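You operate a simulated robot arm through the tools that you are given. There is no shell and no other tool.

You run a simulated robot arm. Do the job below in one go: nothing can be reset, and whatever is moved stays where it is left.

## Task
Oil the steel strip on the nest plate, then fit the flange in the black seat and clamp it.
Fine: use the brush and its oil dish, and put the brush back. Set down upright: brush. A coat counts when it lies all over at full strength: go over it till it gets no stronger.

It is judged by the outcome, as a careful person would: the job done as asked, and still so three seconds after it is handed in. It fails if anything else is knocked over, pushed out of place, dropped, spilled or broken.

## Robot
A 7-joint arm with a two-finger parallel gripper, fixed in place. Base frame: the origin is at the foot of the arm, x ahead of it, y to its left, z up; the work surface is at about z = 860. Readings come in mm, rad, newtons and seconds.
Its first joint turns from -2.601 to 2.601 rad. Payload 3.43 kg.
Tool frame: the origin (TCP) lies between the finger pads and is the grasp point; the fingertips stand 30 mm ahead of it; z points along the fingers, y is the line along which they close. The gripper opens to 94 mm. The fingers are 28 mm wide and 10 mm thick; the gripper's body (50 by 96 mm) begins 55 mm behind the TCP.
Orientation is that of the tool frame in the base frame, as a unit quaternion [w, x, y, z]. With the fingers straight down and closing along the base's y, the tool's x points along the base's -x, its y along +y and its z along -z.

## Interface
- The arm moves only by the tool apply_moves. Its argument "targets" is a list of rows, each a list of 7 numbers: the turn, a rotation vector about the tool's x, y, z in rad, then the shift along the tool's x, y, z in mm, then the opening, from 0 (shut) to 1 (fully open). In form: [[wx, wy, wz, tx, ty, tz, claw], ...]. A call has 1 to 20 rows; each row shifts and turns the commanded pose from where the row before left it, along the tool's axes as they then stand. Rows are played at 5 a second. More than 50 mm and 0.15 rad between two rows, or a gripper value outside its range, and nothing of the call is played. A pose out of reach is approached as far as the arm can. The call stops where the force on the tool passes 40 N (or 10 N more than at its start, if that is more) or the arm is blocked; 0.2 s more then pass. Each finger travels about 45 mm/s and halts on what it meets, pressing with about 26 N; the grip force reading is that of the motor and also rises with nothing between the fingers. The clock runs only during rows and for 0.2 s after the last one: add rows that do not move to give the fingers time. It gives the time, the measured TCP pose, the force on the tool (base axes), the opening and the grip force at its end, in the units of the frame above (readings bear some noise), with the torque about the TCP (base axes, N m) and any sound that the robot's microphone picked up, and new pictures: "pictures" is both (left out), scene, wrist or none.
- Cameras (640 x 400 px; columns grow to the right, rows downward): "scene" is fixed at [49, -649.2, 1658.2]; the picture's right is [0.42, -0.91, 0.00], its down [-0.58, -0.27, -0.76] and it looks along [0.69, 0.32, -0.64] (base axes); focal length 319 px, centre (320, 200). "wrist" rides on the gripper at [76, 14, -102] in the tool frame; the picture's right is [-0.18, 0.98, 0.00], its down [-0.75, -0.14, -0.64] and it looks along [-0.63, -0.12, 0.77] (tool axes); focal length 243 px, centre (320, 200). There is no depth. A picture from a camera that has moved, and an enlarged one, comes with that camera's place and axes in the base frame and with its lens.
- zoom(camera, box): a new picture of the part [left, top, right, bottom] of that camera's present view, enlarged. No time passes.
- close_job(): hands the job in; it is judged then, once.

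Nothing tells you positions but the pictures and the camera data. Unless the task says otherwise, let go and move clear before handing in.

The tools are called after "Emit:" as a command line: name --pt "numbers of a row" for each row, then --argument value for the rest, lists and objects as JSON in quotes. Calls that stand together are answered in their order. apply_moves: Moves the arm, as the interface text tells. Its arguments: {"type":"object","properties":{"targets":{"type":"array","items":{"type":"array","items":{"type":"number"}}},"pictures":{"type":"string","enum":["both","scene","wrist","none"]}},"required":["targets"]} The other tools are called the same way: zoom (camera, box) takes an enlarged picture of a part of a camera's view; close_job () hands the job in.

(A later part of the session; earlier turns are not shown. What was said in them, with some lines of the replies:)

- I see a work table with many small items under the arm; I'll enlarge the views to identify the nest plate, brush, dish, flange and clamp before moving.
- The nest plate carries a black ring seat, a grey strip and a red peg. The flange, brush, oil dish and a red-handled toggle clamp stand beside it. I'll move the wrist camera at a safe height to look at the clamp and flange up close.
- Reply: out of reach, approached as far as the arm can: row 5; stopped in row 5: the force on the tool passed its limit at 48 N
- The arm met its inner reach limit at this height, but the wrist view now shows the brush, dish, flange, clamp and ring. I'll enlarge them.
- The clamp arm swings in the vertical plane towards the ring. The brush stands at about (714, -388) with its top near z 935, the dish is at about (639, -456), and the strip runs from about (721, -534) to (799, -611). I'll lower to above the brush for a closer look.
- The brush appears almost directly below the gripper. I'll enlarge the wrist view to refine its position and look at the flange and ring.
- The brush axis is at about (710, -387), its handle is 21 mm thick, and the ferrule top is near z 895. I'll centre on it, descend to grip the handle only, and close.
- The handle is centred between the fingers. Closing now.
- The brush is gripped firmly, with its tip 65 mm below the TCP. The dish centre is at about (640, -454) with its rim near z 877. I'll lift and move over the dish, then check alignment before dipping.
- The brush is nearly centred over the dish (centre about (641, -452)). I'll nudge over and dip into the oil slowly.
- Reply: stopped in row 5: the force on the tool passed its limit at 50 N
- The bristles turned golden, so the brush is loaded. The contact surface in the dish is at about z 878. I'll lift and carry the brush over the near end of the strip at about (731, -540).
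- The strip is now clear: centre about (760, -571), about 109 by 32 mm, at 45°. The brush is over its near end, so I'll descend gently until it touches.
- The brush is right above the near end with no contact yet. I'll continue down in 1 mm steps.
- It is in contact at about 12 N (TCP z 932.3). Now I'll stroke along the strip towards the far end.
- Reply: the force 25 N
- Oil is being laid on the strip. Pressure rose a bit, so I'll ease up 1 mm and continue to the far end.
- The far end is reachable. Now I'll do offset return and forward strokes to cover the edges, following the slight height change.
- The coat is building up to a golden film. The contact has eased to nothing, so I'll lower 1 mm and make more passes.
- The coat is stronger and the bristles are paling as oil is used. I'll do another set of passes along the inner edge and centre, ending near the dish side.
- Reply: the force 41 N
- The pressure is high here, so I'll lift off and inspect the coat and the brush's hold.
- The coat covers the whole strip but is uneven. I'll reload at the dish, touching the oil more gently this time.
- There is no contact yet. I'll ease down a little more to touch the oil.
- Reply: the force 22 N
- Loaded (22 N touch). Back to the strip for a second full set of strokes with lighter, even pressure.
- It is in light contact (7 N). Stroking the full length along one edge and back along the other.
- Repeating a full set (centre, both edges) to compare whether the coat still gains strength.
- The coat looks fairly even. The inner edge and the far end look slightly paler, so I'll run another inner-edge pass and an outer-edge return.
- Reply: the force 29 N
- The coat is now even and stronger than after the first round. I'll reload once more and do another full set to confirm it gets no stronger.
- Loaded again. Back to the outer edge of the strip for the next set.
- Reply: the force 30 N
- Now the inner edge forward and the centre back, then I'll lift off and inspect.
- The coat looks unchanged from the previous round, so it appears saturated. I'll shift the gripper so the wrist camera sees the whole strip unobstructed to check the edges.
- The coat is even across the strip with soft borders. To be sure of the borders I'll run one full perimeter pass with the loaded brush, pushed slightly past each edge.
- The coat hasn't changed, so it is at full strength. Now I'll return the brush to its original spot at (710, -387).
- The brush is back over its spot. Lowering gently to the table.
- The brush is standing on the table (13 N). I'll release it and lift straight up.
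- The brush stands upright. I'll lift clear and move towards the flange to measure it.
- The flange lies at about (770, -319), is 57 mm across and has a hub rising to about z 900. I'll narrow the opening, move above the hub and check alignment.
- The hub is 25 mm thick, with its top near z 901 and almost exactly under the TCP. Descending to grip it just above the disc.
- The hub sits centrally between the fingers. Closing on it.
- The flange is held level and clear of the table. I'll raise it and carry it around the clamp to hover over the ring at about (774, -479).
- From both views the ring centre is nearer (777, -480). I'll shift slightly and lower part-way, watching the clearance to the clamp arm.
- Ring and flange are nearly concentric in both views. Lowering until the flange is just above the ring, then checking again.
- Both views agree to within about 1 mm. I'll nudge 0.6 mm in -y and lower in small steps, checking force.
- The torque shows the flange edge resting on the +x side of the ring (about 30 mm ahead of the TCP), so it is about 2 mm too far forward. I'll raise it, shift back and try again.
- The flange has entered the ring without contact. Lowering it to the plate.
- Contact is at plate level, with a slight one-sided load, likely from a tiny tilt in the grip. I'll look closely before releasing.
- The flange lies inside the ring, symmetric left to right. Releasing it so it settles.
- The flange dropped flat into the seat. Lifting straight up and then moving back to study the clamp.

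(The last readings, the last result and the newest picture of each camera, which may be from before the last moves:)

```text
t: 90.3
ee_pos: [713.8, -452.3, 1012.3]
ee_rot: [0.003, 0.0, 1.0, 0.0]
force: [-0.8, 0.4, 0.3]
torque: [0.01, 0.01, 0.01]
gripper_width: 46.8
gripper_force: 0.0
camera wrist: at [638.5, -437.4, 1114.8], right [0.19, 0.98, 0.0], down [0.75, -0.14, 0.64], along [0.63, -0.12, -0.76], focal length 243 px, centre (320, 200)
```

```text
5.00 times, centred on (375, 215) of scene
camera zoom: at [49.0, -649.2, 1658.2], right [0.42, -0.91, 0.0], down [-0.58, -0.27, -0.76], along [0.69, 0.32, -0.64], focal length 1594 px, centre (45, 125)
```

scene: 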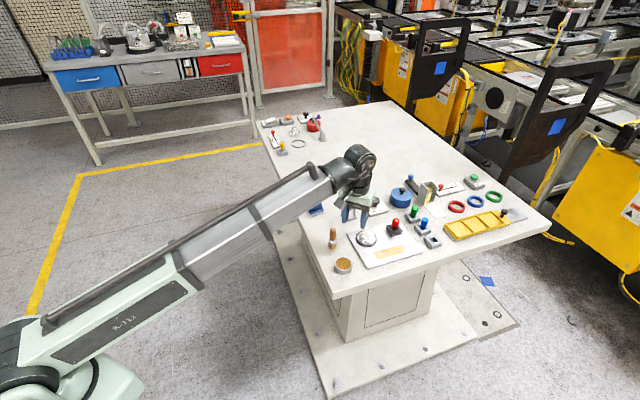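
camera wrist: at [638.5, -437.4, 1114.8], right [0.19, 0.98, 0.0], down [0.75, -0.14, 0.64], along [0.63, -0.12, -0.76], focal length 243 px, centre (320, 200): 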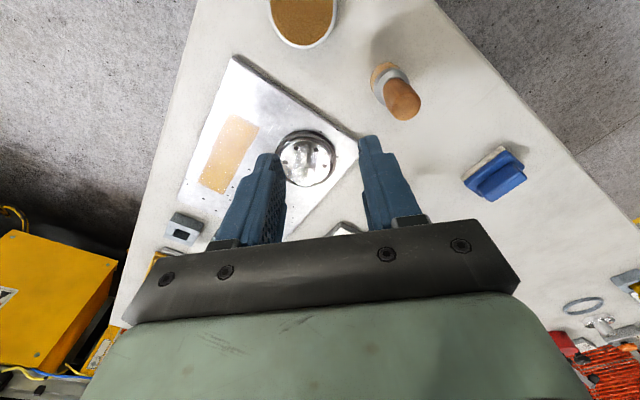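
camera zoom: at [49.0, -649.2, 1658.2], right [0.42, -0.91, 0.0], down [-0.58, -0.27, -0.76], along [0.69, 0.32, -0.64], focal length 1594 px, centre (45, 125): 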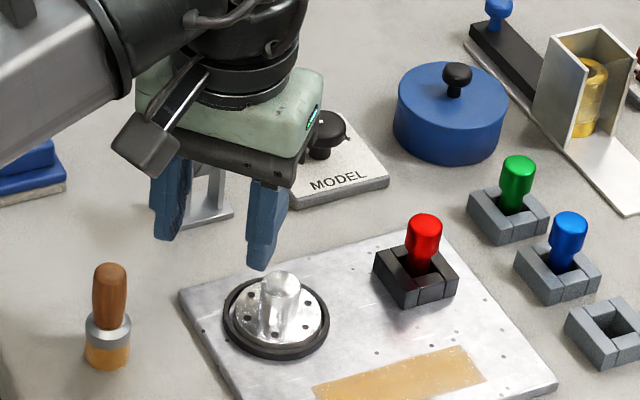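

The flange is seated. Next I'll move to the far side of the clamp for a side view of its arm, pivot and plunger.

Emit:
apply_moves --pt "0 0 0 -8.4 43.4 -1 0.3" --pt "0 0 0 -8.4 43.4 -1 0" --pt "0 0 0 -8.4 43.4 -1 0" --pt "0 0 0 -8.4 43.4 -1 0" --pt "0 0 0 -8.4 43.4 -1 0" --pt "0 0 0 0 0 0 0" --pt "0 0 0 0 0 0 0"

Emit:
zoom --camera "wrist" --box '[60, 130, 300, 300]'

Emit:
zoom --camera "scene" --box '[335, 180, 415, 250]'

```text
t: 91.9
ee_pos: [757.1, -233.5, 1016.9]
ee_rot: [0.002, 0.0, 1.0, 0.0]
force: [0.6, 0.1, 0.6]
torque: [-0.01, 0.03, 0.0]
gripper_width: 0.0
gripper_force: 25.9
camera wrist: at [681.2, -219.7, 1119.1], right [0.19, 0.98, 0.0], down [0.75, -0.14, 0.64], along [0.63, -0.12, -0.76], focal length 243 px, centre (320, 200)
```

scene: 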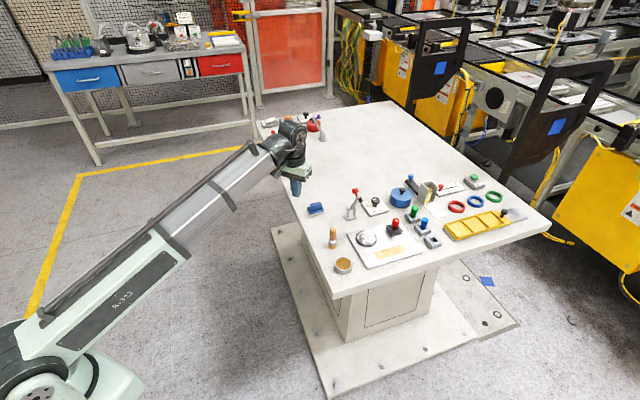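
wrist: 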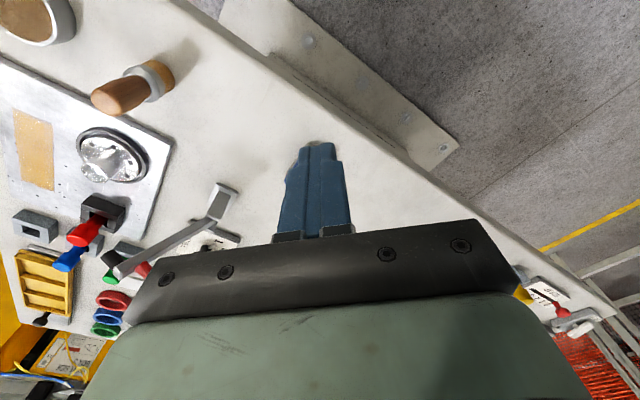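

```text
2.35 times, centred on (180, 215) of wrist
camera zoom: at [681.2, -219.7, 1119.1], right [0.19, 0.98, 0.0], down [0.75, -0.14, 0.64], along [0.63, -0.12, -0.76], focal length 571 px, centre (649, 165)
```

zoom: 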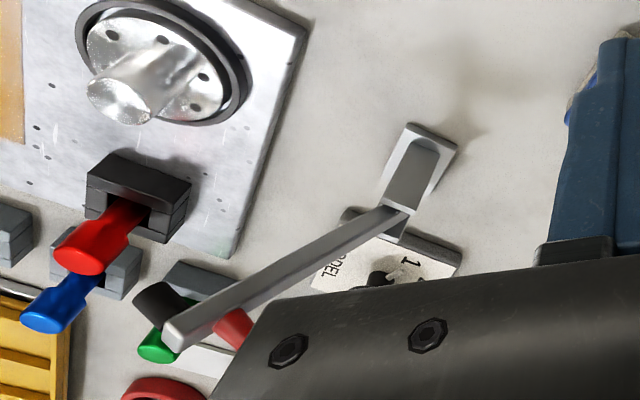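

```text
5.71 times, centred on (375, 215) of scene
camera zoom: at [49.0, -649.2, 1658.2], right [0.42, -0.91, 0.0], down [-0.58, -0.27, -0.76], along [0.69, 0.32, -0.64], focal length 1821 px, centre (6, 114)
```

zoom: 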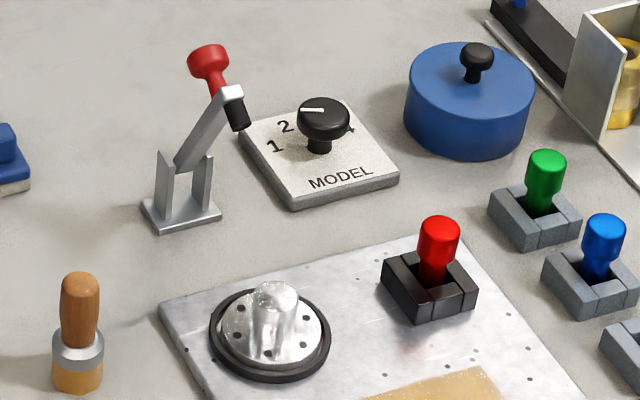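

I now have the clamp geometry. The pivot is at about (864, -391, 905) and the arm (about 105 mm) leans about 60° up, in the vertical plane through the flange. The plunger points forward-down and the red knob points back-up. I'll turn the tool 45° so that a flat fist face can push the knob toward the flange.

Emit:
apply_moves --pt "0 0 0.1297 0 0 0 0" --pt "0 0 0.1297 0 0 0 0" --pt "0 0 0.1297 0 0 0 0" --pt "0 0 0.1297 0 0 0 0" --pt "0 0 0.1297 0 0 0 0" --pt "0 0 0.1297 0 0 0 0" --pt "0 0 0 0 0 0 0"

Emit:
zoom --camera "wrist" --box '[100, 20, 340, 240]'

```text
t: 93.5
ee_pos: [756.6, -235.4, 1017.6]
ee_rot: [0.002, 0.382, 0.924, 0.0]
force: [0.8, 0.1, 0.7]
torque: [0.02, -0.01, -0.04]
gripper_width: 0.1
gripper_force: 25.9
camera wrist: at [712.7, -170.4, 1119.4], right [0.82, 0.57, 0.0], down [0.43, -0.63, 0.64], along [0.37, -0.53, -0.76], focal length 243 px, centre (320, 200)
```

scene: 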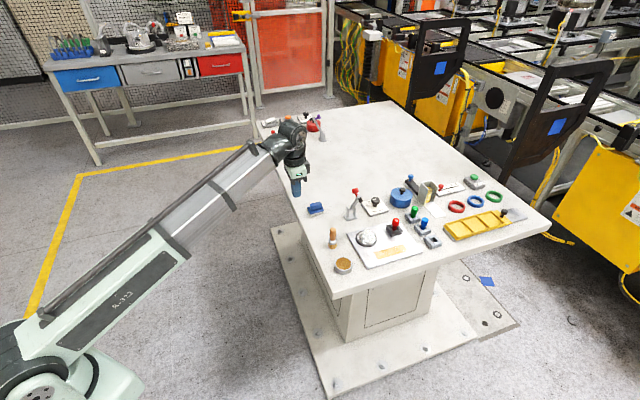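
wrist: 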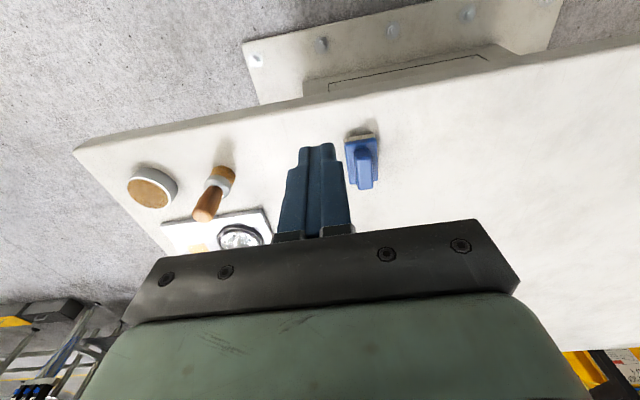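

```text
1.82 times, centred on (220, 130) of wrist
camera zoom: at [712.7, -170.4, 1119.4], right [0.82, 0.57, 0.0], down [0.43, -0.63, 0.64], along [0.37, -0.53, -0.76], focal length 441 px, centre (502, 327)
```

zoom: 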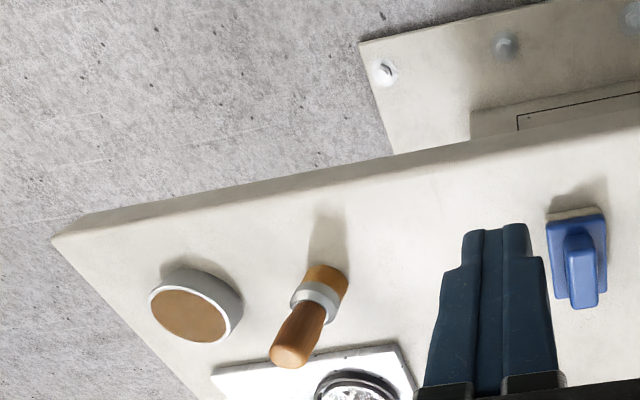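

The tool is turned with its flat face towards the clamp plane. I'll move in beside the clamp, behind the knob, and look from the side.

Emit:
apply_moves --pt "0 0 0 -37.7 -4.4 0 0" --pt "0 0 0 -37.7 -4.4 0 0" --pt "0 0 0 -37.7 -4.4 0 0" --pt "0 0 0 -37.7 -4.4 0 0" --pt "0 0 0 0 0 0 0"

Emit:
zoom --camera "wrist" --box '[180, 100, 360, 250]'

Emit:
zoom --camera "scene" --box '[330, 160, 400, 230]'

```text
t: 94.7
ee_pos: [851.0, -352.2, 1019.5]
ee_rot: [0.002, 0.38, 0.925, 0.0]
force: [0.6, -0.3, 0.7]
torque: [0.02, -0.02, 0.0]
gripper_width: 0.0
gripper_force: 26.2
camera wrist: at [807.3, -289.0, 1119.7], right [0.82, 0.57, 0.0], down [0.43, -0.63, 0.64], along [0.37, -0.53, -0.76], focal length 243 px, centre (320, 200)
```

scene: 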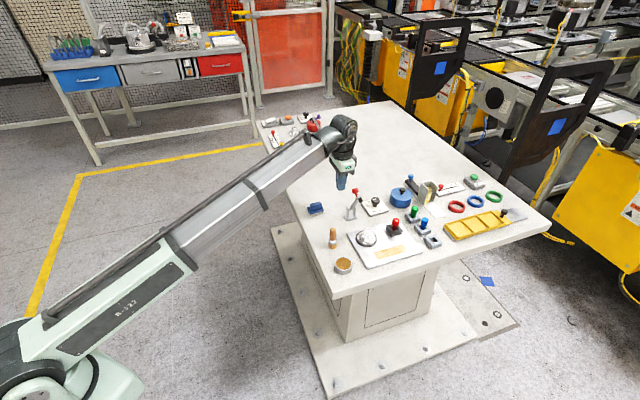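
wrist: 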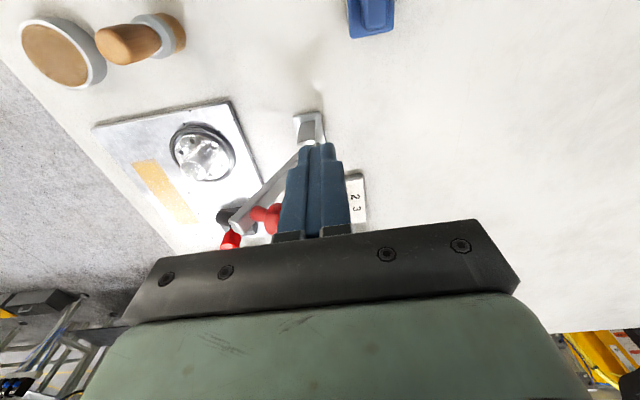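

```text
2.67 times, centred on (270, 175) of wrist
camera zoom: at [807.3, -289.0, 1119.7], right [0.82, 0.57, 0.0], down [0.43, -0.63, 0.64], along [0.37, -0.53, -0.76], focal length 647 px, centre (453, 267)
```

zoom: 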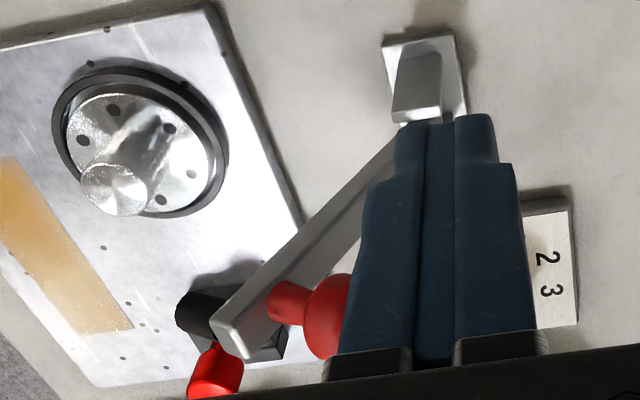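

```text
5.71 times, centred on (365, 195) of scene
camera zoom: at [49.0, -649.2, 1658.2], right [0.42, -0.91, 0.0], down [-0.58, -0.27, -0.76], along [0.69, 0.32, -0.64], focal length 1821 px, centre (63, 229)
```

zoom: 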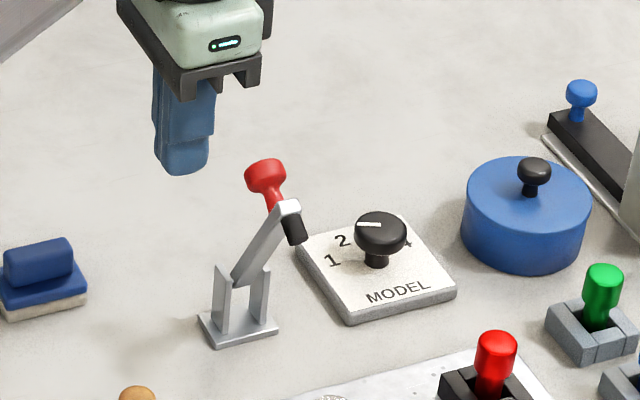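

I have a clear side view. The knob end is at about 17 mm ahead of the pivot at z ≈ 998, and the arm stands at about 65°. I'll lower the fist slightly, move in directly behind the knob, and then push it towards the flange in small steps.

Emit:
apply_moves --pt "0 0 0 0 0 9.5 0" --pt "0 0 0 -18 0 0 0" --pt "0 0 0 -18.5 0 0 0" --pt "0 0 0 0 0 0 0"

Emit:
zoom --camera "wrist" --box '[180, 100, 360, 250]'

Emit:
zoom --camera "scene" --box '[330, 160, 400, 230]'

```text
t: 95.7
ee_pos: [877.9, -377.9, 1009.2]
ee_rot: [0.002, 0.38, 0.925, 0.0]
force: [-0.4, -0.5, -0.9]
torque: [0.02, 0.01, 0.0]
gripper_width: 0.0
gripper_force: 26.2
camera wrist: at [833.8, -314.5, 1110.1], right [0.82, 0.57, 0.0], down [0.43, -0.63, 0.64], along [0.37, -0.53, -0.76], focal length 243 px, centre (320, 200)
```

scene: 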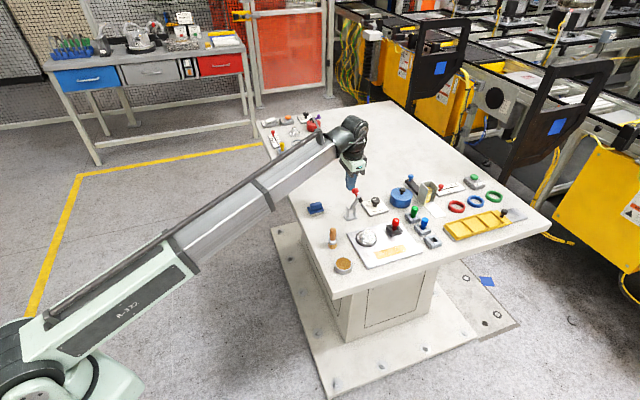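
wrist: 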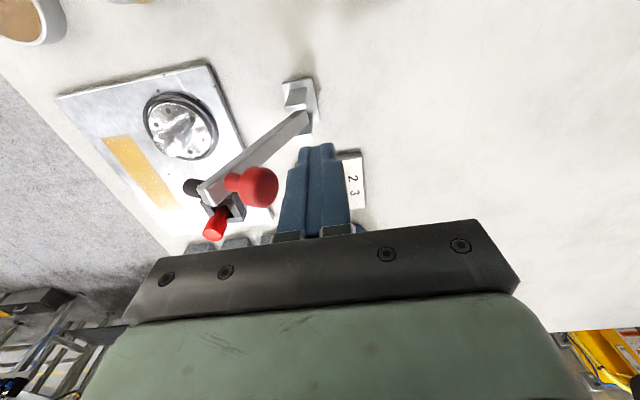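

```text
2.67 times, centred on (270, 175) of wrist
camera zoom: at [833.8, -314.5, 1110.1], right [0.82, 0.57, 0.0], down [0.43, -0.63, 0.64], along [0.37, -0.53, -0.76], focal length 647 px, centre (453, 267)
```

zoom: 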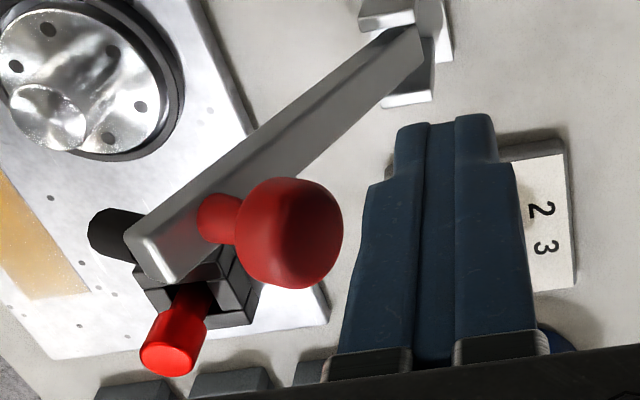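

```text
5.71 times, centred on (365, 195) of scene
camera zoom: at [49.0, -649.2, 1658.2], right [0.42, -0.91, 0.0], down [-0.58, -0.27, -0.76], along [0.69, 0.32, -0.64], focal length 1821 px, centre (63, 229)
```

zoom: 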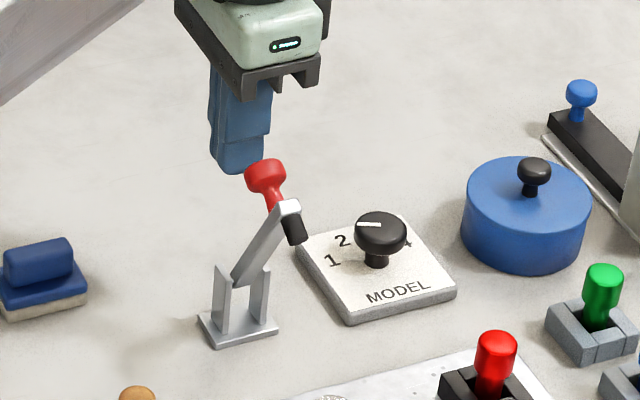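

The fist is directly behind the knob with about a 17 mm gap. Pushing towards the flange in 5 mm steps.

Emit:
apply_moves --pt "0 0 0 -1.5 -5 0 0" --pt "0 0 0 0 -5 0 0" --pt "0 0 0 0 -5 0 0" --pt "0 0 0 0 -5 0 0" --pt "0 0 0 0 -5 0 0" --pt "0 0 0 0 -5 0 0" --pt "0 0 0 0 0 0 0"

Emit:
zoom --camera "wrist" --box '[180, 100, 360, 250]'

Emit:
zoom --camera "scene" --box '[330, 170, 400, 240]'

```text
t: 97.3
ee_pos: [858.4, -401.5, 1007.6]
ee_rot: [0.002, 0.38, 0.925, 0.0]
force: [1.0, 1.2, -0.6]
torque: [-0.01, 0.0, -0.03]
gripper_width: 0.2
gripper_force: 26.1
camera wrist: at [813.3, -337.1, 1110.5], right [0.82, 0.57, 0.0], down [0.43, -0.63, 0.64], along [0.37, -0.53, -0.77], focal length 243 px, centre (320, 200)
```

scene: 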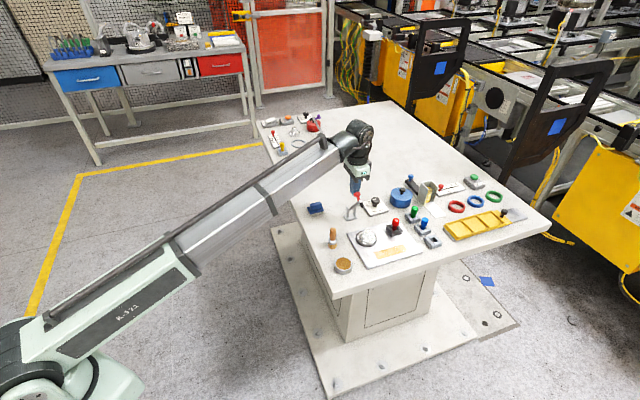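
wrist: 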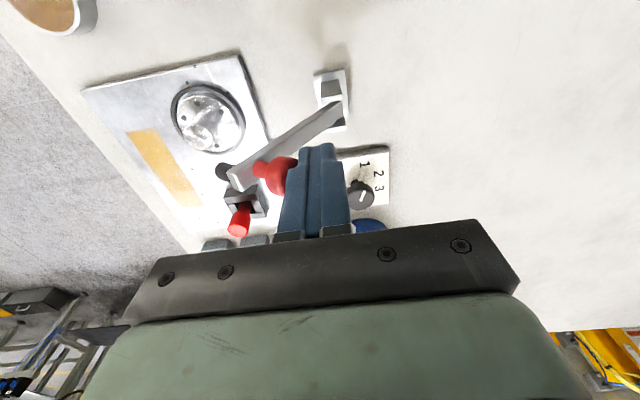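

```text
2.67 times, centred on (270, 175) of wrist
camera zoom: at [813.3, -337.1, 1110.5], right [0.82, 0.57, 0.0], down [0.43, -0.63, 0.64], along [0.37, -0.53, -0.77], focal length 647 px, centre (453, 267)
```

zoom: 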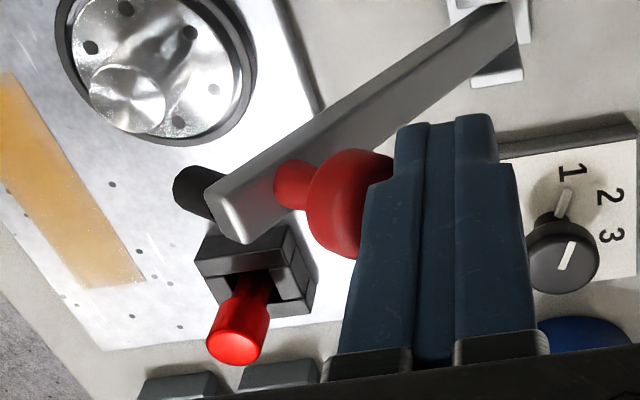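

```text
5.71 times, centred on (365, 205) of scene
camera zoom: at [49.0, -649.2, 1658.2], right [0.42, -0.91, 0.0], down [-0.58, -0.27, -0.76], along [0.69, 0.32, -0.64], focal length 1821 px, centre (63, 171)
```

zoom: 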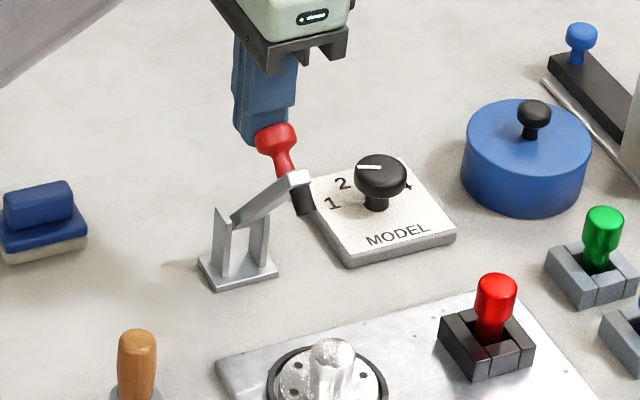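

The arm rotates easily (only about 1.5 N). Continuing forward and slightly down along the knob's arc.

Emit:
apply_moves --pt "0 0 0 0 -6 0 0" --pt "0 0 0 0 -6 0 0" --pt "0 0 0 0 -6 1 0" --pt "0 0 0 0 -6 2 0" --pt "0 0 0 0 0 0 0"

Emit:
zoom --camera "wrist" --box '[180, 100, 360, 250]'

Emit:
zoom --camera "scene" --box '[330, 180, 400, 250]'

```text
t: 98.5
ee_pos: [840.0, -418.8, 1005.4]
ee_rot: [0.002, 0.381, 0.925, 0.0]
force: [0.3, 0.2, 0.4]
torque: [-0.02, -0.01, 0.01]
gripper_width: 0.0
gripper_force: 25.9
camera wrist: at [796.2, -353.8, 1107.5], right [0.82, 0.57, 0.0], down [0.43, -0.63, 0.64], along [0.37, -0.53, -0.76], focal length 243 px, centre (320, 200)
```

scene: 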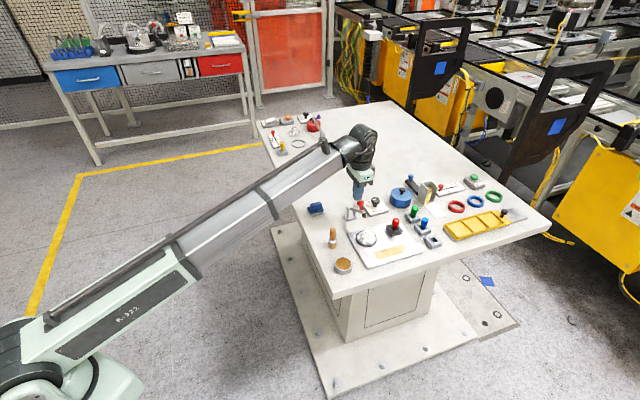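
wrist: 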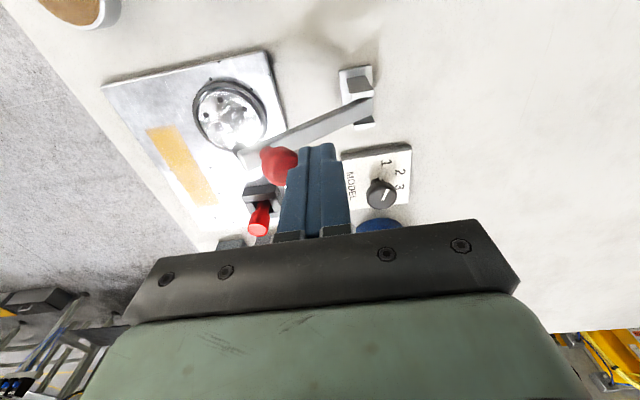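

```text
2.67 times, centred on (270, 175) of wrist
camera zoom: at [796.2, -353.8, 1107.5], right [0.82, 0.57, 0.0], down [0.43, -0.63, 0.64], along [0.37, -0.53, -0.76], focal length 647 px, centre (453, 267)
```

zoom: 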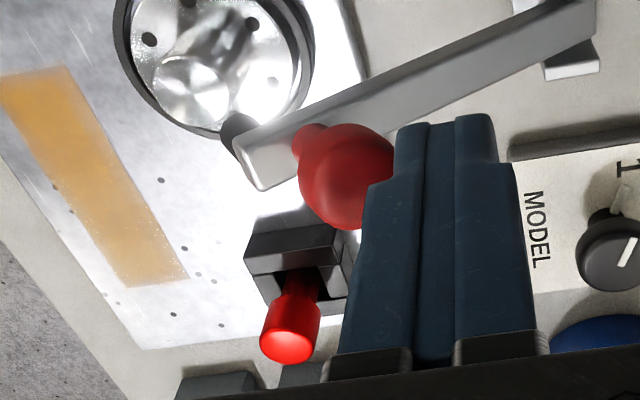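

```text
5.71 times, centred on (365, 215) of scene
camera zoom: at [49.0, -649.2, 1658.2], right [0.42, -0.91, 0.0], down [-0.58, -0.27, -0.76], along [0.69, 0.32, -0.64], focal length 1821 px, centre (63, 114)
```

zoom: 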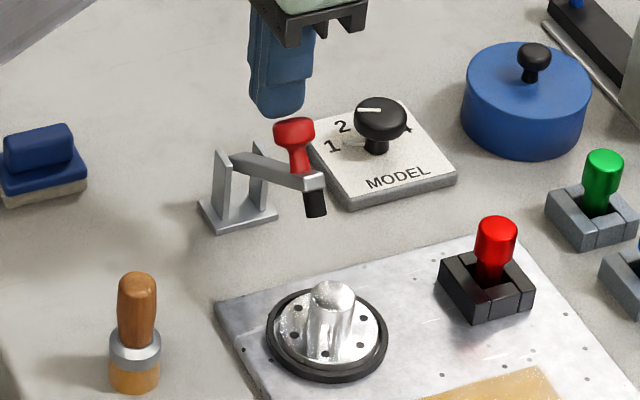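

The arm is now at about 38° and stays where it is pushed. I'll raise the fist, go over the top of the knob, and press down along its arc.

Emit:
apply_moves --pt "0 0 0 0 5 -9 0" --pt "0 0 0 0 0 -10 0" --pt "0 0 0 0 -16 0 0" --pt "0 0 0 0 -16 0 0" --pt "0 0 0 0 0 6 0" --pt "0 0 0 0 -6.4 5.8 0" --pt "0 0 0 0 -5.8 6.4 0" --pt "0 0 0 0 -5.2 6.8 0" --pt "0 0 0 0 0 0 0"

Emit:
zoom --camera "wrist" --box '[180, 80, 360, 230]'

Emit:
zoom --camera "scene" --box '[330, 180, 400, 250]'

```text
t: 100.5
ee_pos: [808.6, -450.1, 999.5]
ee_rot: [0.002, 0.38, 0.925, 0.0]
force: [-0.4, 0.3, -0.1]
torque: [0.01, 0.01, 0.02]
gripper_width: 0.0
gripper_force: 26.1
camera wrist: at [765.1, -385.5, 1101.2], right [0.82, 0.57, 0.0], down [0.43, -0.63, 0.64], along [0.37, -0.53, -0.76], focal length 243 px, centre (320, 200)
```

scene: 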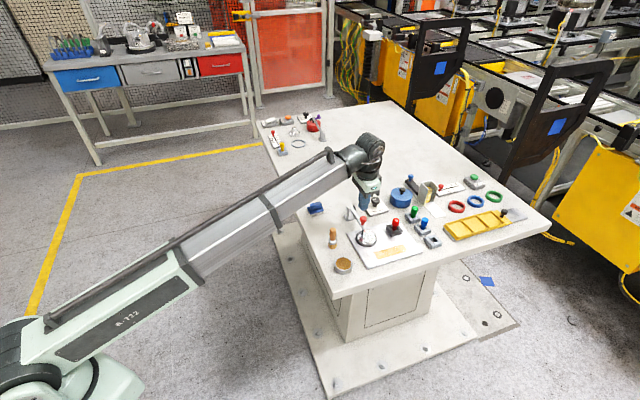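
wrist: 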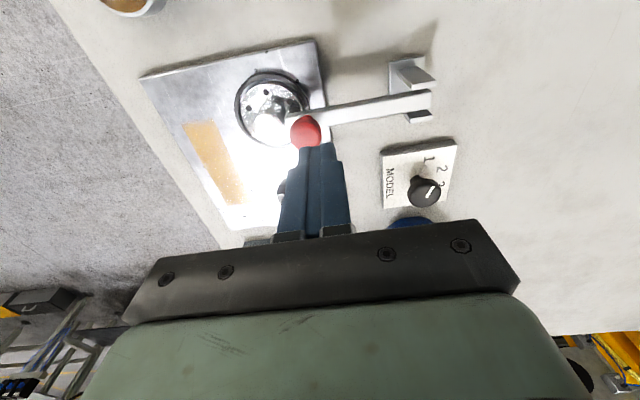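

```text
2.67 times, centred on (270, 155) of wrist
camera zoom: at [765.1, -385.5, 1101.2], right [0.82, 0.57, 0.0], down [0.43, -0.63, 0.64], along [0.37, -0.53, -0.76], focal length 647 px, centre (453, 320)
```

zoom: 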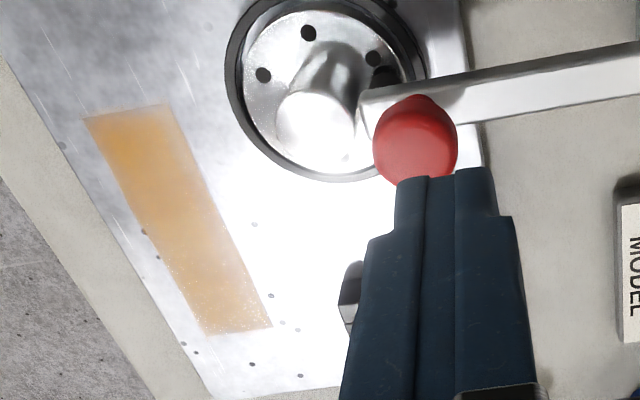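

```text
5.71 times, centred on (365, 215) of scene
camera zoom: at [49.0, -649.2, 1658.2], right [0.42, -0.91, 0.0], down [-0.58, -0.27, -0.76], along [0.69, 0.32, -0.64], focal length 1821 px, centre (63, 114)
```

zoom: 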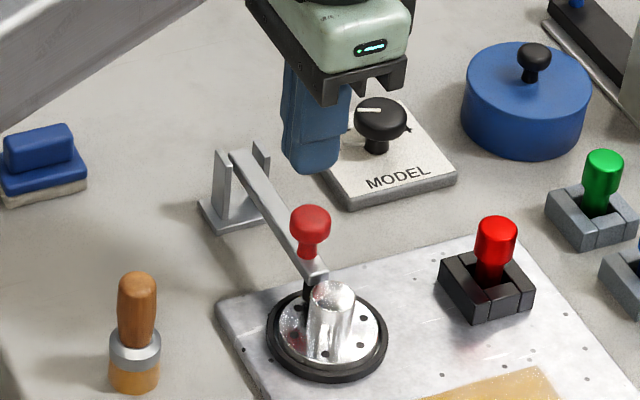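

The arm has swung down, and its plunger rests on the flange beside the hub. I'll centre the fist over the knob and press down gently to make sure the clamp is fully closed.

Emit:
apply_moves --pt "0 0 0 5 -9 0 0" --pt "0 0 0 0 0 8 0" --pt "0 0 0 0 0 6 0" --pt "0 0 0 0 0 3 0" --pt "0 0 0 0 0 2 0" --pt "0 0 0 0 0 0 0"

Emit:
zoom --camera "wrist" --box '[220, 60, 400, 210]'

Emit:
zoom --camera "scene" --box '[340, 190, 400, 250]'

```text
t: 101.9
ee_pos: [798.7, -452.2, 981.6]
ee_rot: [0.002, 0.38, 0.925, 0.0]
force: [-0.7, 0.5, -0.2]
torque: [-0.01, -0.02, -0.01]
gripper_width: 0.0
gripper_force: 25.5
camera wrist: at [755.5, -388.5, 1082.4], right [0.82, 0.57, 0.0], down [0.43, -0.63, 0.64], along [0.37, -0.53, -0.77], focal length 243 px, centre (320, 200)
```

scene: 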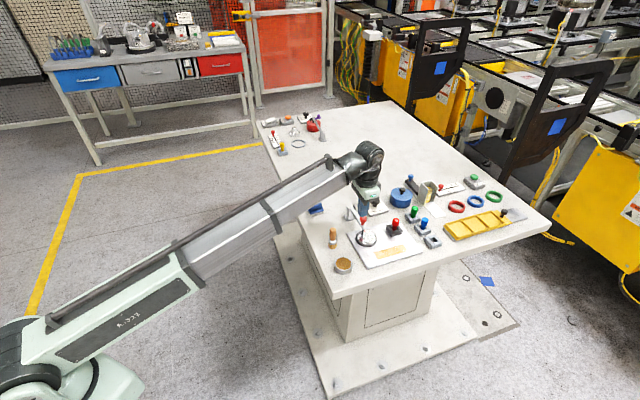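
wrist: 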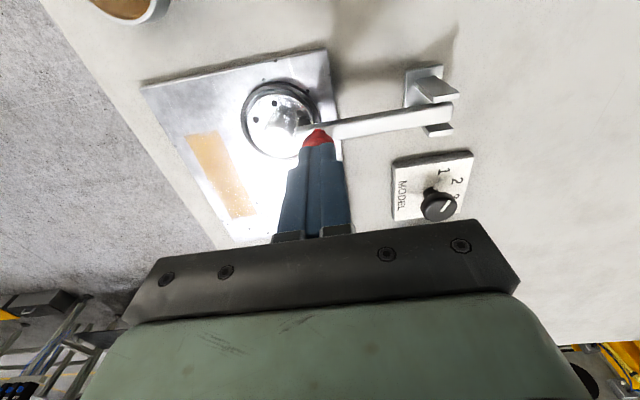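

```text
2.67 times, centred on (310, 135) of wrist
camera zoom: at [755.5, -388.5, 1082.4], right [0.82, 0.57, 0.0], down [0.43, -0.63, 0.64], along [0.37, -0.53, -0.77], focal length 647 px, centre (347, 373)
```

zoom: 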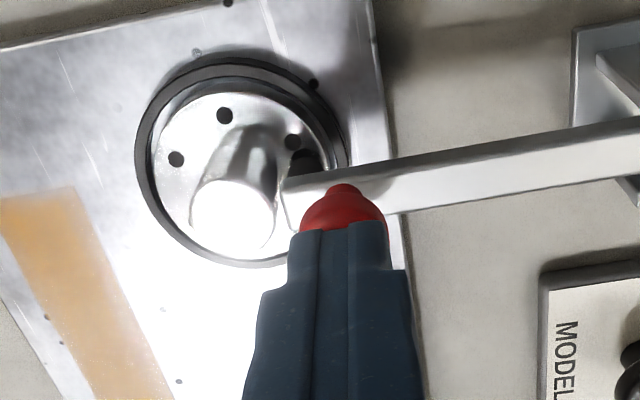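

```text
6.67 times, centred on (370, 220) of scene
camera zoom: at [49.0, -649.2, 1658.2], right [0.42, -0.91, 0.0], down [-0.58, -0.27, -0.76], along [0.69, 0.32, -0.64], focal length 2125 px, centre (-13, 67)
```

zoom: 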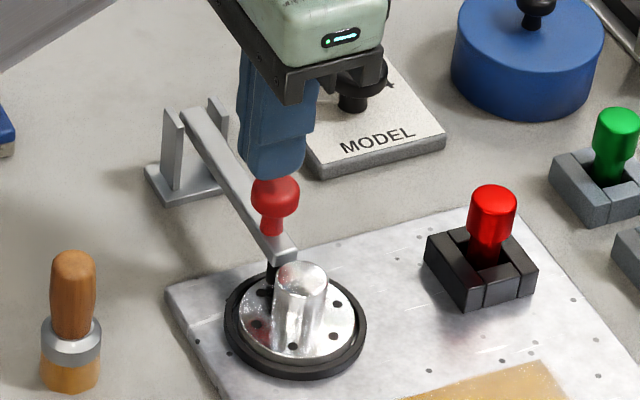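

The fist is directly above the knob. Pressing down in small steps until the force builds.

Emit:
apply_moves --pt "0 0 0 0 0 2 0" --pt "0 0 0 0 0 2 0" --pt "0 0 0 0 0 1.5 0" --pt "0 0 0 0 0 1.5 0" --pt "0 0 0 0 0 0 0" --pictures "none"

Emit:
zoom --camera "scene" --box '[340, 190, 400, 250]'

```text
t: 103.1
ee_pos: [800.0, -452.9, 974.2]
ee_rot: [0.002, 0.381, 0.925, 0.001]
force: [0.2, -0.2, 0.0]
torque: [0.0, -0.02, 0.01]
gripper_width: 0.0
gripper_force: 25.8
```

```text
6.67 times, centred on (370, 220) of scene
camera zoom: at [49.0, -649.2, 1658.2], right [0.42, -0.91, 0.0], down [-0.58, -0.27, -0.76], along [0.69, 0.32, -0.64], focal length 2125 px, centre (-13, 67)
```

zoom: 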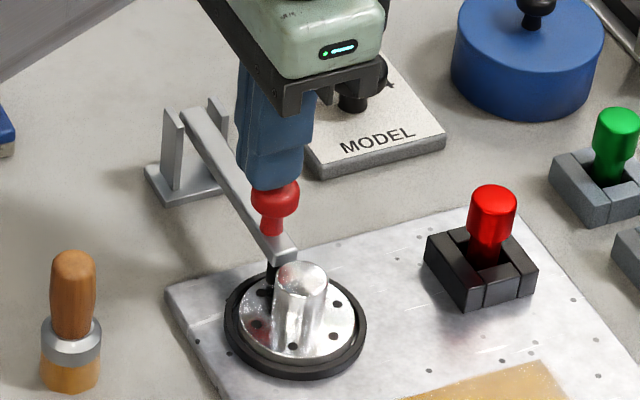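

Emit:
apply_moves --pt "0 0 0 0 0 1.5 0" --pt "0 0 0 0 0 1.5 0" --pt "0 0 0 0 0 1 0" --pt "0 0 0 0 0 0 0" --pictures "wrist"

Emit:
zoom --camera "wrist" --box '[220, 60, 400, 210]'

Emit:
zoom --camera "scene" --box '[350, 205, 390, 245]'

```text
t: 104.1
ee_pos: [800.1, -452.5, 969.2]
ee_rot: [0.002, 0.38, 0.925, 0.0]
force: [0.3, 0.8, 0.1]
torque: [-0.01, -0.03, -0.02]
gripper_width: 0.1
gripper_force: 26.1
camera wrist: at [756.1, -388.7, 1071.6], right [0.82, 0.57, 0.0], down [0.43, -0.63, 0.64], along [0.37, -0.53, -0.76], focal length 243 px, centre (320, 200)
```

wrist: 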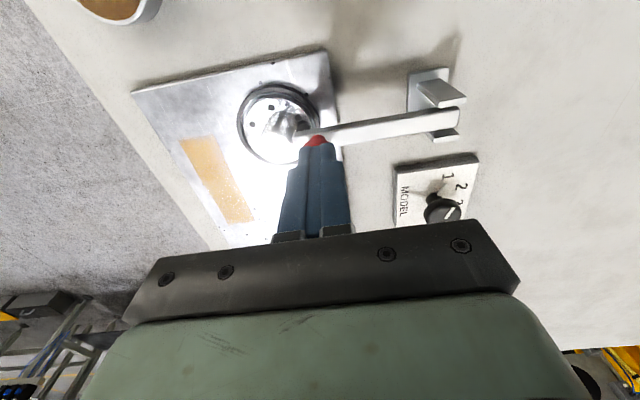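

```text
2.67 times, centred on (310, 135) of wrist
camera zoom: at [756.1, -388.7, 1071.6], right [0.82, 0.57, 0.0], down [0.43, -0.63, 0.64], along [0.37, -0.53, -0.76], focal length 647 px, centre (347, 373)
```

zoom: 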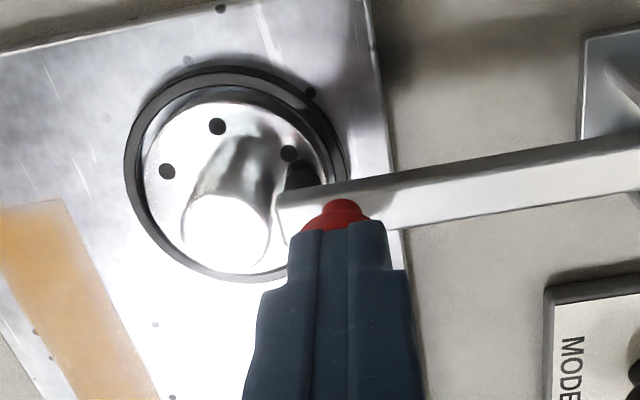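

```text
10.00 times, centred on (370, 225) of scene
camera zoom: at [49.0, -649.2, 1658.2], right [0.42, -0.91, 0.0], down [-0.58, -0.27, -0.76], along [0.69, 0.32, -0.64], focal length 3187 px, centre (-180, -50)
```

zoom: 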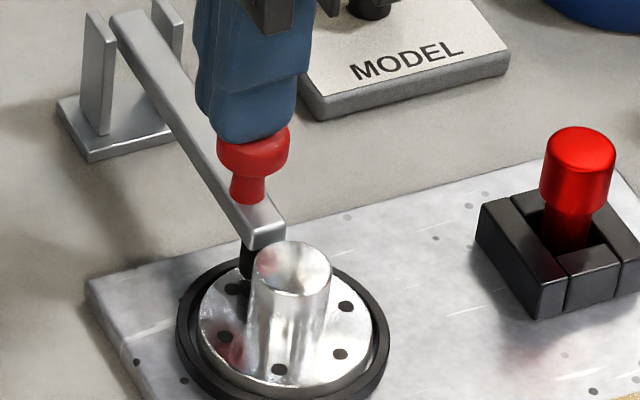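

The fist is barely above the knob top. I'll shift 3 mm sideways to centre, then keep pressing.

Emit:
apply_moves --pt "0 0 0 -3 0 0 0" --pt "0 0 0 0 0 1 0" --pt "0 0 0 0 0 1 0" --pt "0 0 0 0 0 1 0" --pt "0 0 0 0 0 0 0" --pictures "none"

Emit:
zoom --camera "scene" --box '[350, 205, 390, 245]'

```text
t: 105.3
ee_pos: [802.0, -455.9, 968.7]
ee_rot: [0.002, 0.38, 0.925, 0.001]
force: [4.1, -1.7, 27.6]
torque: [-0.08, -0.12, -0.02]
gripper_width: 0.0
gripper_force: 25.7
```

```text
10.00 times, centred on (370, 225) of scene
camera zoom: at [49.0, -649.2, 1658.2], right [0.42, -0.91, 0.0], down [-0.58, -0.27, -0.76], along [0.69, 0.32, -0.64], focal length 3187 px, centre (-180, -50)
```

zoom: 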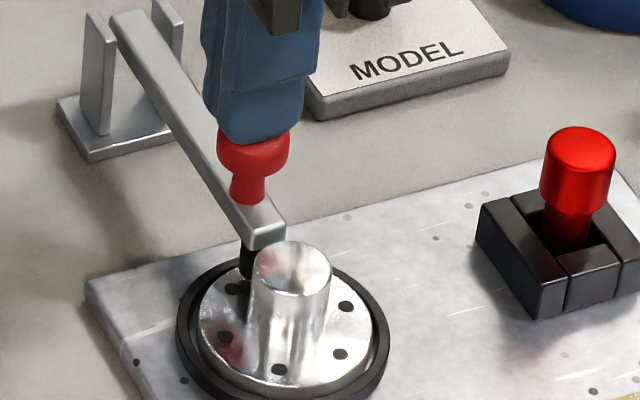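

The knob resists firmly at 28 N, so the arm is at its stop with the plunger down on the flange. I'll press slightly more, then lift away and check that it stays closed.

Emit:
apply_moves --pt "0 0 0 0 0 0.3 0" --pt "0 0 0 0 0 0 0" --pt "0 0 0 0 0 0 0" --pictures "none"

Emit:
apply_moves --pt "0 0 0 0 0 -5 0" --pt "0 0 0 0 0 -20 0" --pt "0 0 0 0 0 -40 0" --pt "0 0 0 40 0 0 0" --pt "0 0 0 0 0 0 0"

Emit:
zoom --camera "scene" --box '[350, 205, 390, 245]'

Emit:
zoom --camera "wrist" --box '[200, 60, 420, 230]'

```text
t: 106.0
ee_pos: [802.8, -455.5, 969.1]
ee_rot: [0.004, 0.38, 0.925, 0.0]
force: [-0.9, 1.2, 9.5]
torque: [0.06, 0.05, 0.01]
gripper_width: 0.1
gripper_force: 26.2
stopped in row 3: the force on the tool passed its limit at 41 N (the readings are from after the stop); the commanded pose is now the measured one
```

```text
t: 107.2
ee_pos: [773.4, -427.7, 1031.7]
ee_rot: [0.003, 0.38, 0.925, 0.001]
force: [-0.2, -0.1, 0.8]
torque: [-0.03, 0.03, -0.01]
gripper_width: 0.0
gripper_force: 26.3
camera wrist: at [728.6, -363.0, 1134.0], right [0.82, 0.57, 0.0], down [0.43, -0.63, 0.65], along [0.37, -0.53, -0.76], focal length 243 px, centre (320, 200)
```

scene: 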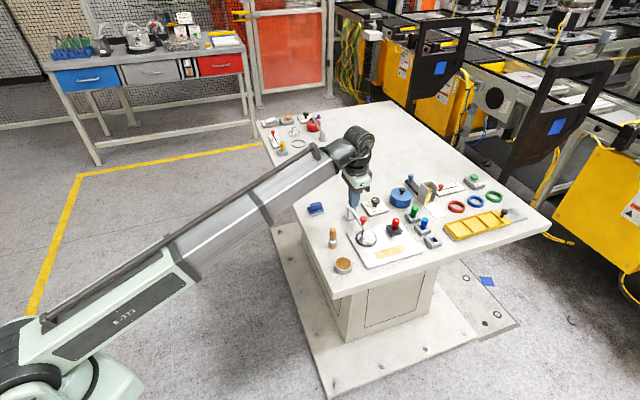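
wrist: 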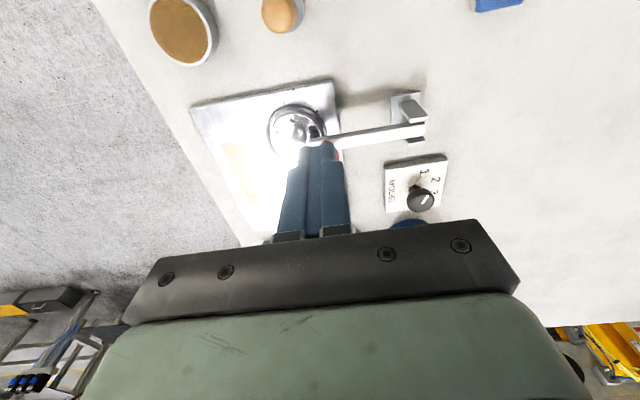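

```text
10.00 times, centred on (370, 225) of scene
camera zoom: at [49.0, -649.2, 1658.2], right [0.42, -0.91, 0.0], down [-0.58, -0.27, -0.76], along [0.69, 0.32, -0.64], focal length 3187 px, centre (-180, -50)
```

zoom: 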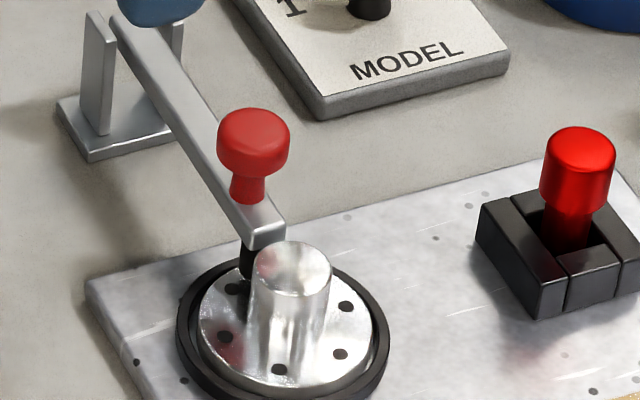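

```text
2.35 times, centred on (310, 145) of wrist
camera zoom: at [728.6, -363.0, 1134.0], right [0.82, 0.57, 0.0], down [0.43, -0.63, 0.65], along [0.37, -0.53, -0.76], focal length 571 px, centre (344, 329)
```

zoom: 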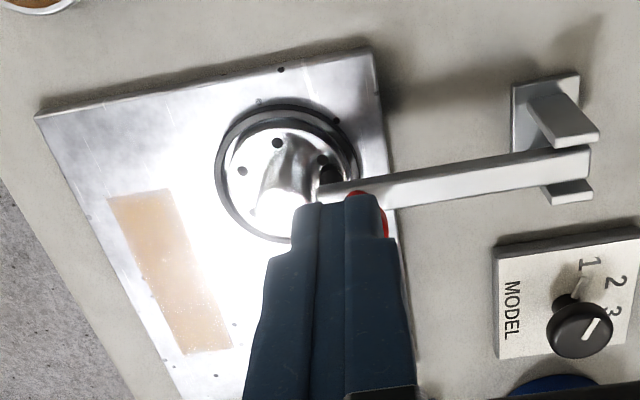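

The clamp stays closed after release. I'll shift back for an unobstructed side view of the plunger and flange.

Emit:
apply_moves --pt "0 0 0 15 40 0 0" --pt "0 0 0 15 30 20 0" --pt "0 0 0 0 0 10 0" --pt "0 0 0 0 0 0 0"

Emit:
zoom --camera "wrist" --box '[140, 60, 300, 200]'

Emit:
zoom --camera "scene" --box '[355, 215, 385, 245]'

Emit:
zoom --camera "scene" --box '[320, 200, 440, 280]'

```text
t: 108.2
ee_pos: [802.1, -355.1, 1002.9]
ee_rot: [0.003, 0.38, 0.925, 0.0]
force: [0.4, 0.0, -1.0]
torque: [-0.01, -0.04, 0.03]
gripper_width: 0.2
gripper_force: 25.6
camera wrist: at [757.6, -291.2, 1103.7], right [0.82, 0.57, 0.0], down [0.43, -0.63, 0.65], along [0.37, -0.53, -0.76], focal length 243 px, centre (320, 200)
```

scene: 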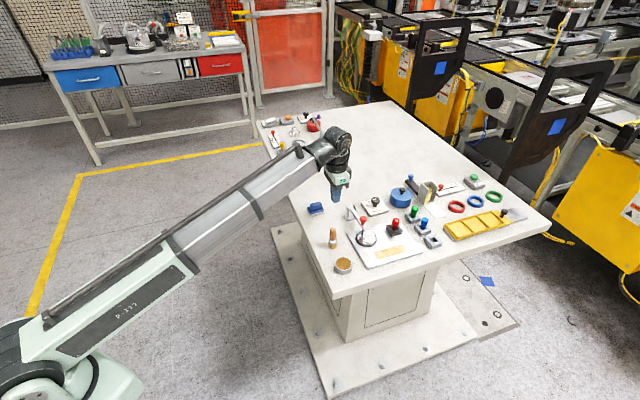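
wrist: 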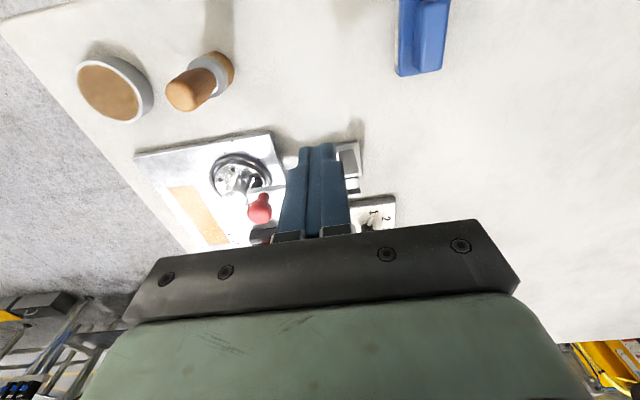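

```text
2.86 times, centred on (220, 130) of wrist
camera zoom: at [757.6, -291.2, 1103.7], right [0.82, 0.57, 0.0], down [0.43, -0.63, 0.65], along [0.37, -0.53, -0.76], focal length 693 px, centre (606, 400)
```

zoom: 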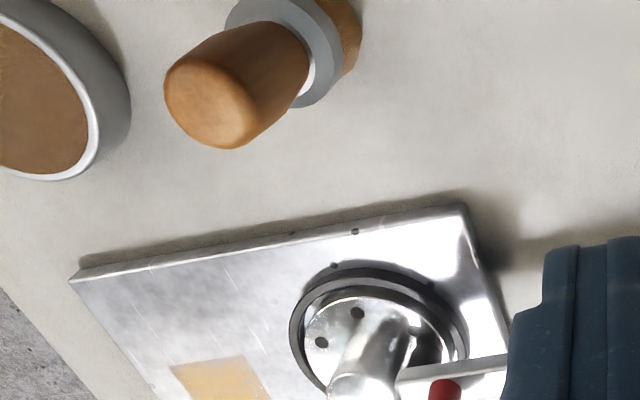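

```text
13.33 times, centred on (370, 230) of scene
camera zoom: at [49.0, -649.2, 1658.2], right [0.42, -0.91, 0.0], down [-0.58, -0.27, -0.76], along [0.69, 0.32, -0.64], focal length 4249 px, centre (-347, -200)
```

zoom: 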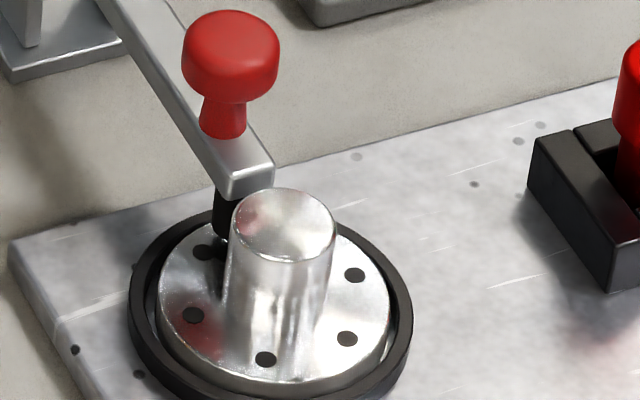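

```text
5.00 times, centred on (380, 240) of scene
camera zoom: at [49.0, -649.2, 1658.2], right [0.42, -0.91, 0.0], down [-0.58, -0.27, -0.76], along [0.69, 0.32, -0.64], focal length 1594 px, centre (20, 0)
```

zoom: 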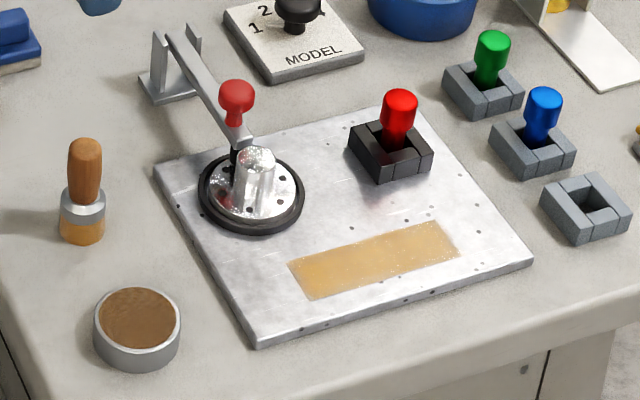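

All is in place: the strip is evenly coated, the brush stands upright beside its dish, and the flange is in the black ring with the clamp plunger down on it. I'll move clear and take a last look.

Emit:
apply_moves --pt "0 0 0 10 20 -30 0.2" --pt "0 0 0 10 20 -30 0.2" --pt "0 0 0 0 0 0 0.2" --pt "0 0 0 0 0 0 0.2" --pt "0 0 0 0 0 0 0.2" --pt "0 0 0 0 0 0 0.2"

Emit:
zoom --camera "scene" --box '[310, 175, 450, 280]'

Emit:
zoom --camera "scene" --box '[375, 235, 420, 265]'

```text
t: 109.6
ee_pos: [815.3, -313.8, 1061.8]
ee_rot: [0.004, 0.38, 0.925, 0.0]
force: [0.7, -0.2, 0.4]
torque: [0.02, 0.02, -0.03]
gripper_width: 18.6
gripper_force: 0.1
camera wrist: at [770.6, -248.7, 1163.7], right [0.82, 0.57, 0.0], down [0.43, -0.63, 0.65], along [0.37, -0.53, -0.76], focal length 243 px, centre (320, 200)
```

scene: 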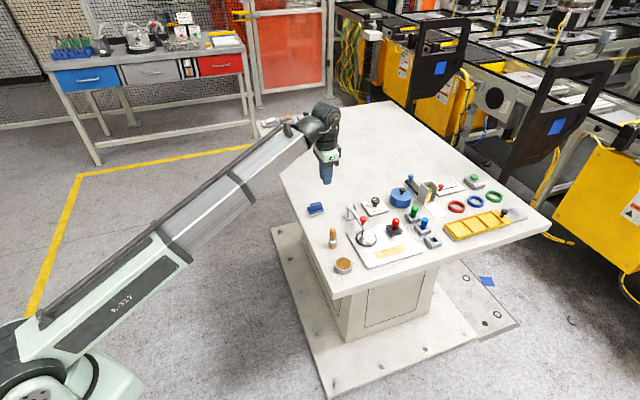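
wrist: 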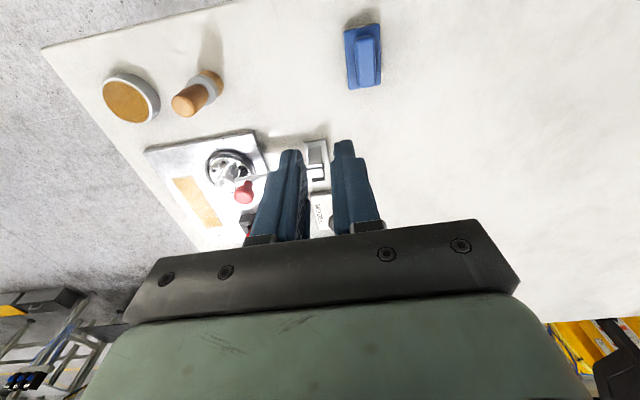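

```text
3.81 times, centred on (380, 228) of scene
camera zoom: at [49.0, -649.2, 1658.2], right [0.42, -0.91, 0.0], down [-0.58, -0.27, -0.76], along [0.69, 0.32, -0.64], focal length 1214 px, centre (91, 95)
```

zoom: 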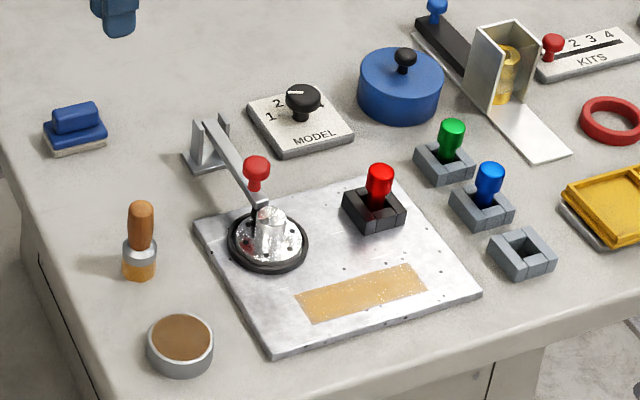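

```text
13.33 times, centred on (398, 250) of scene
camera zoom: at [49.0, -649.2, 1658.2], right [0.42, -0.91, 0.0], down [-0.58, -0.27, -0.76], along [0.69, 0.32, -0.64], focal length 4249 px, centre (-713, -467)
```

zoom: 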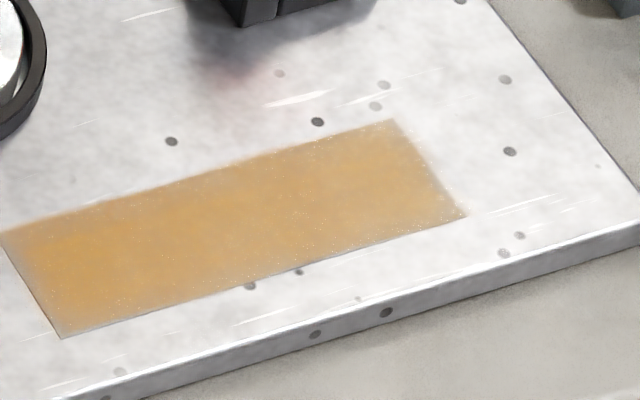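

The strip is fully coated, the brush is back upright in its place, and the flange is in the black seat with the clamp closed on it. Everything else looks untouched and the arm is clear, so I'm handing in.

Emit:
close_job

```text
The job is handed in.
```

The strip is oiled, the flange is in the black seat with the clamp closed on it, and the brush is back upright in its place. I've handed the job in; no result has come back yet.

- **Oil:** I dipped the brush three times and went over the strip in repeated passes, ending with one around the edges. The last two rounds left the coat looking the same, so I took it as full strength. The edges look slightly soft in the pictures.
- **Flange:** On the first try it caught on the far side of the ring at about 16 N. I moved it back about 2 mm, and it then went down inside the ring and lies flat on the plate.
- **Clamp:** I pushed the arm part of the way, and it swung down the rest by itself. I then pressed the knob to about 40 N against a firm stop. Its plunger rests on the flange beside the hub, and it stayed closed once I let go. The microphone picked up no click.
- **Brush:** It stands within about a millimetre of where it started.

In the final pictures nothing else on the table looks moved.
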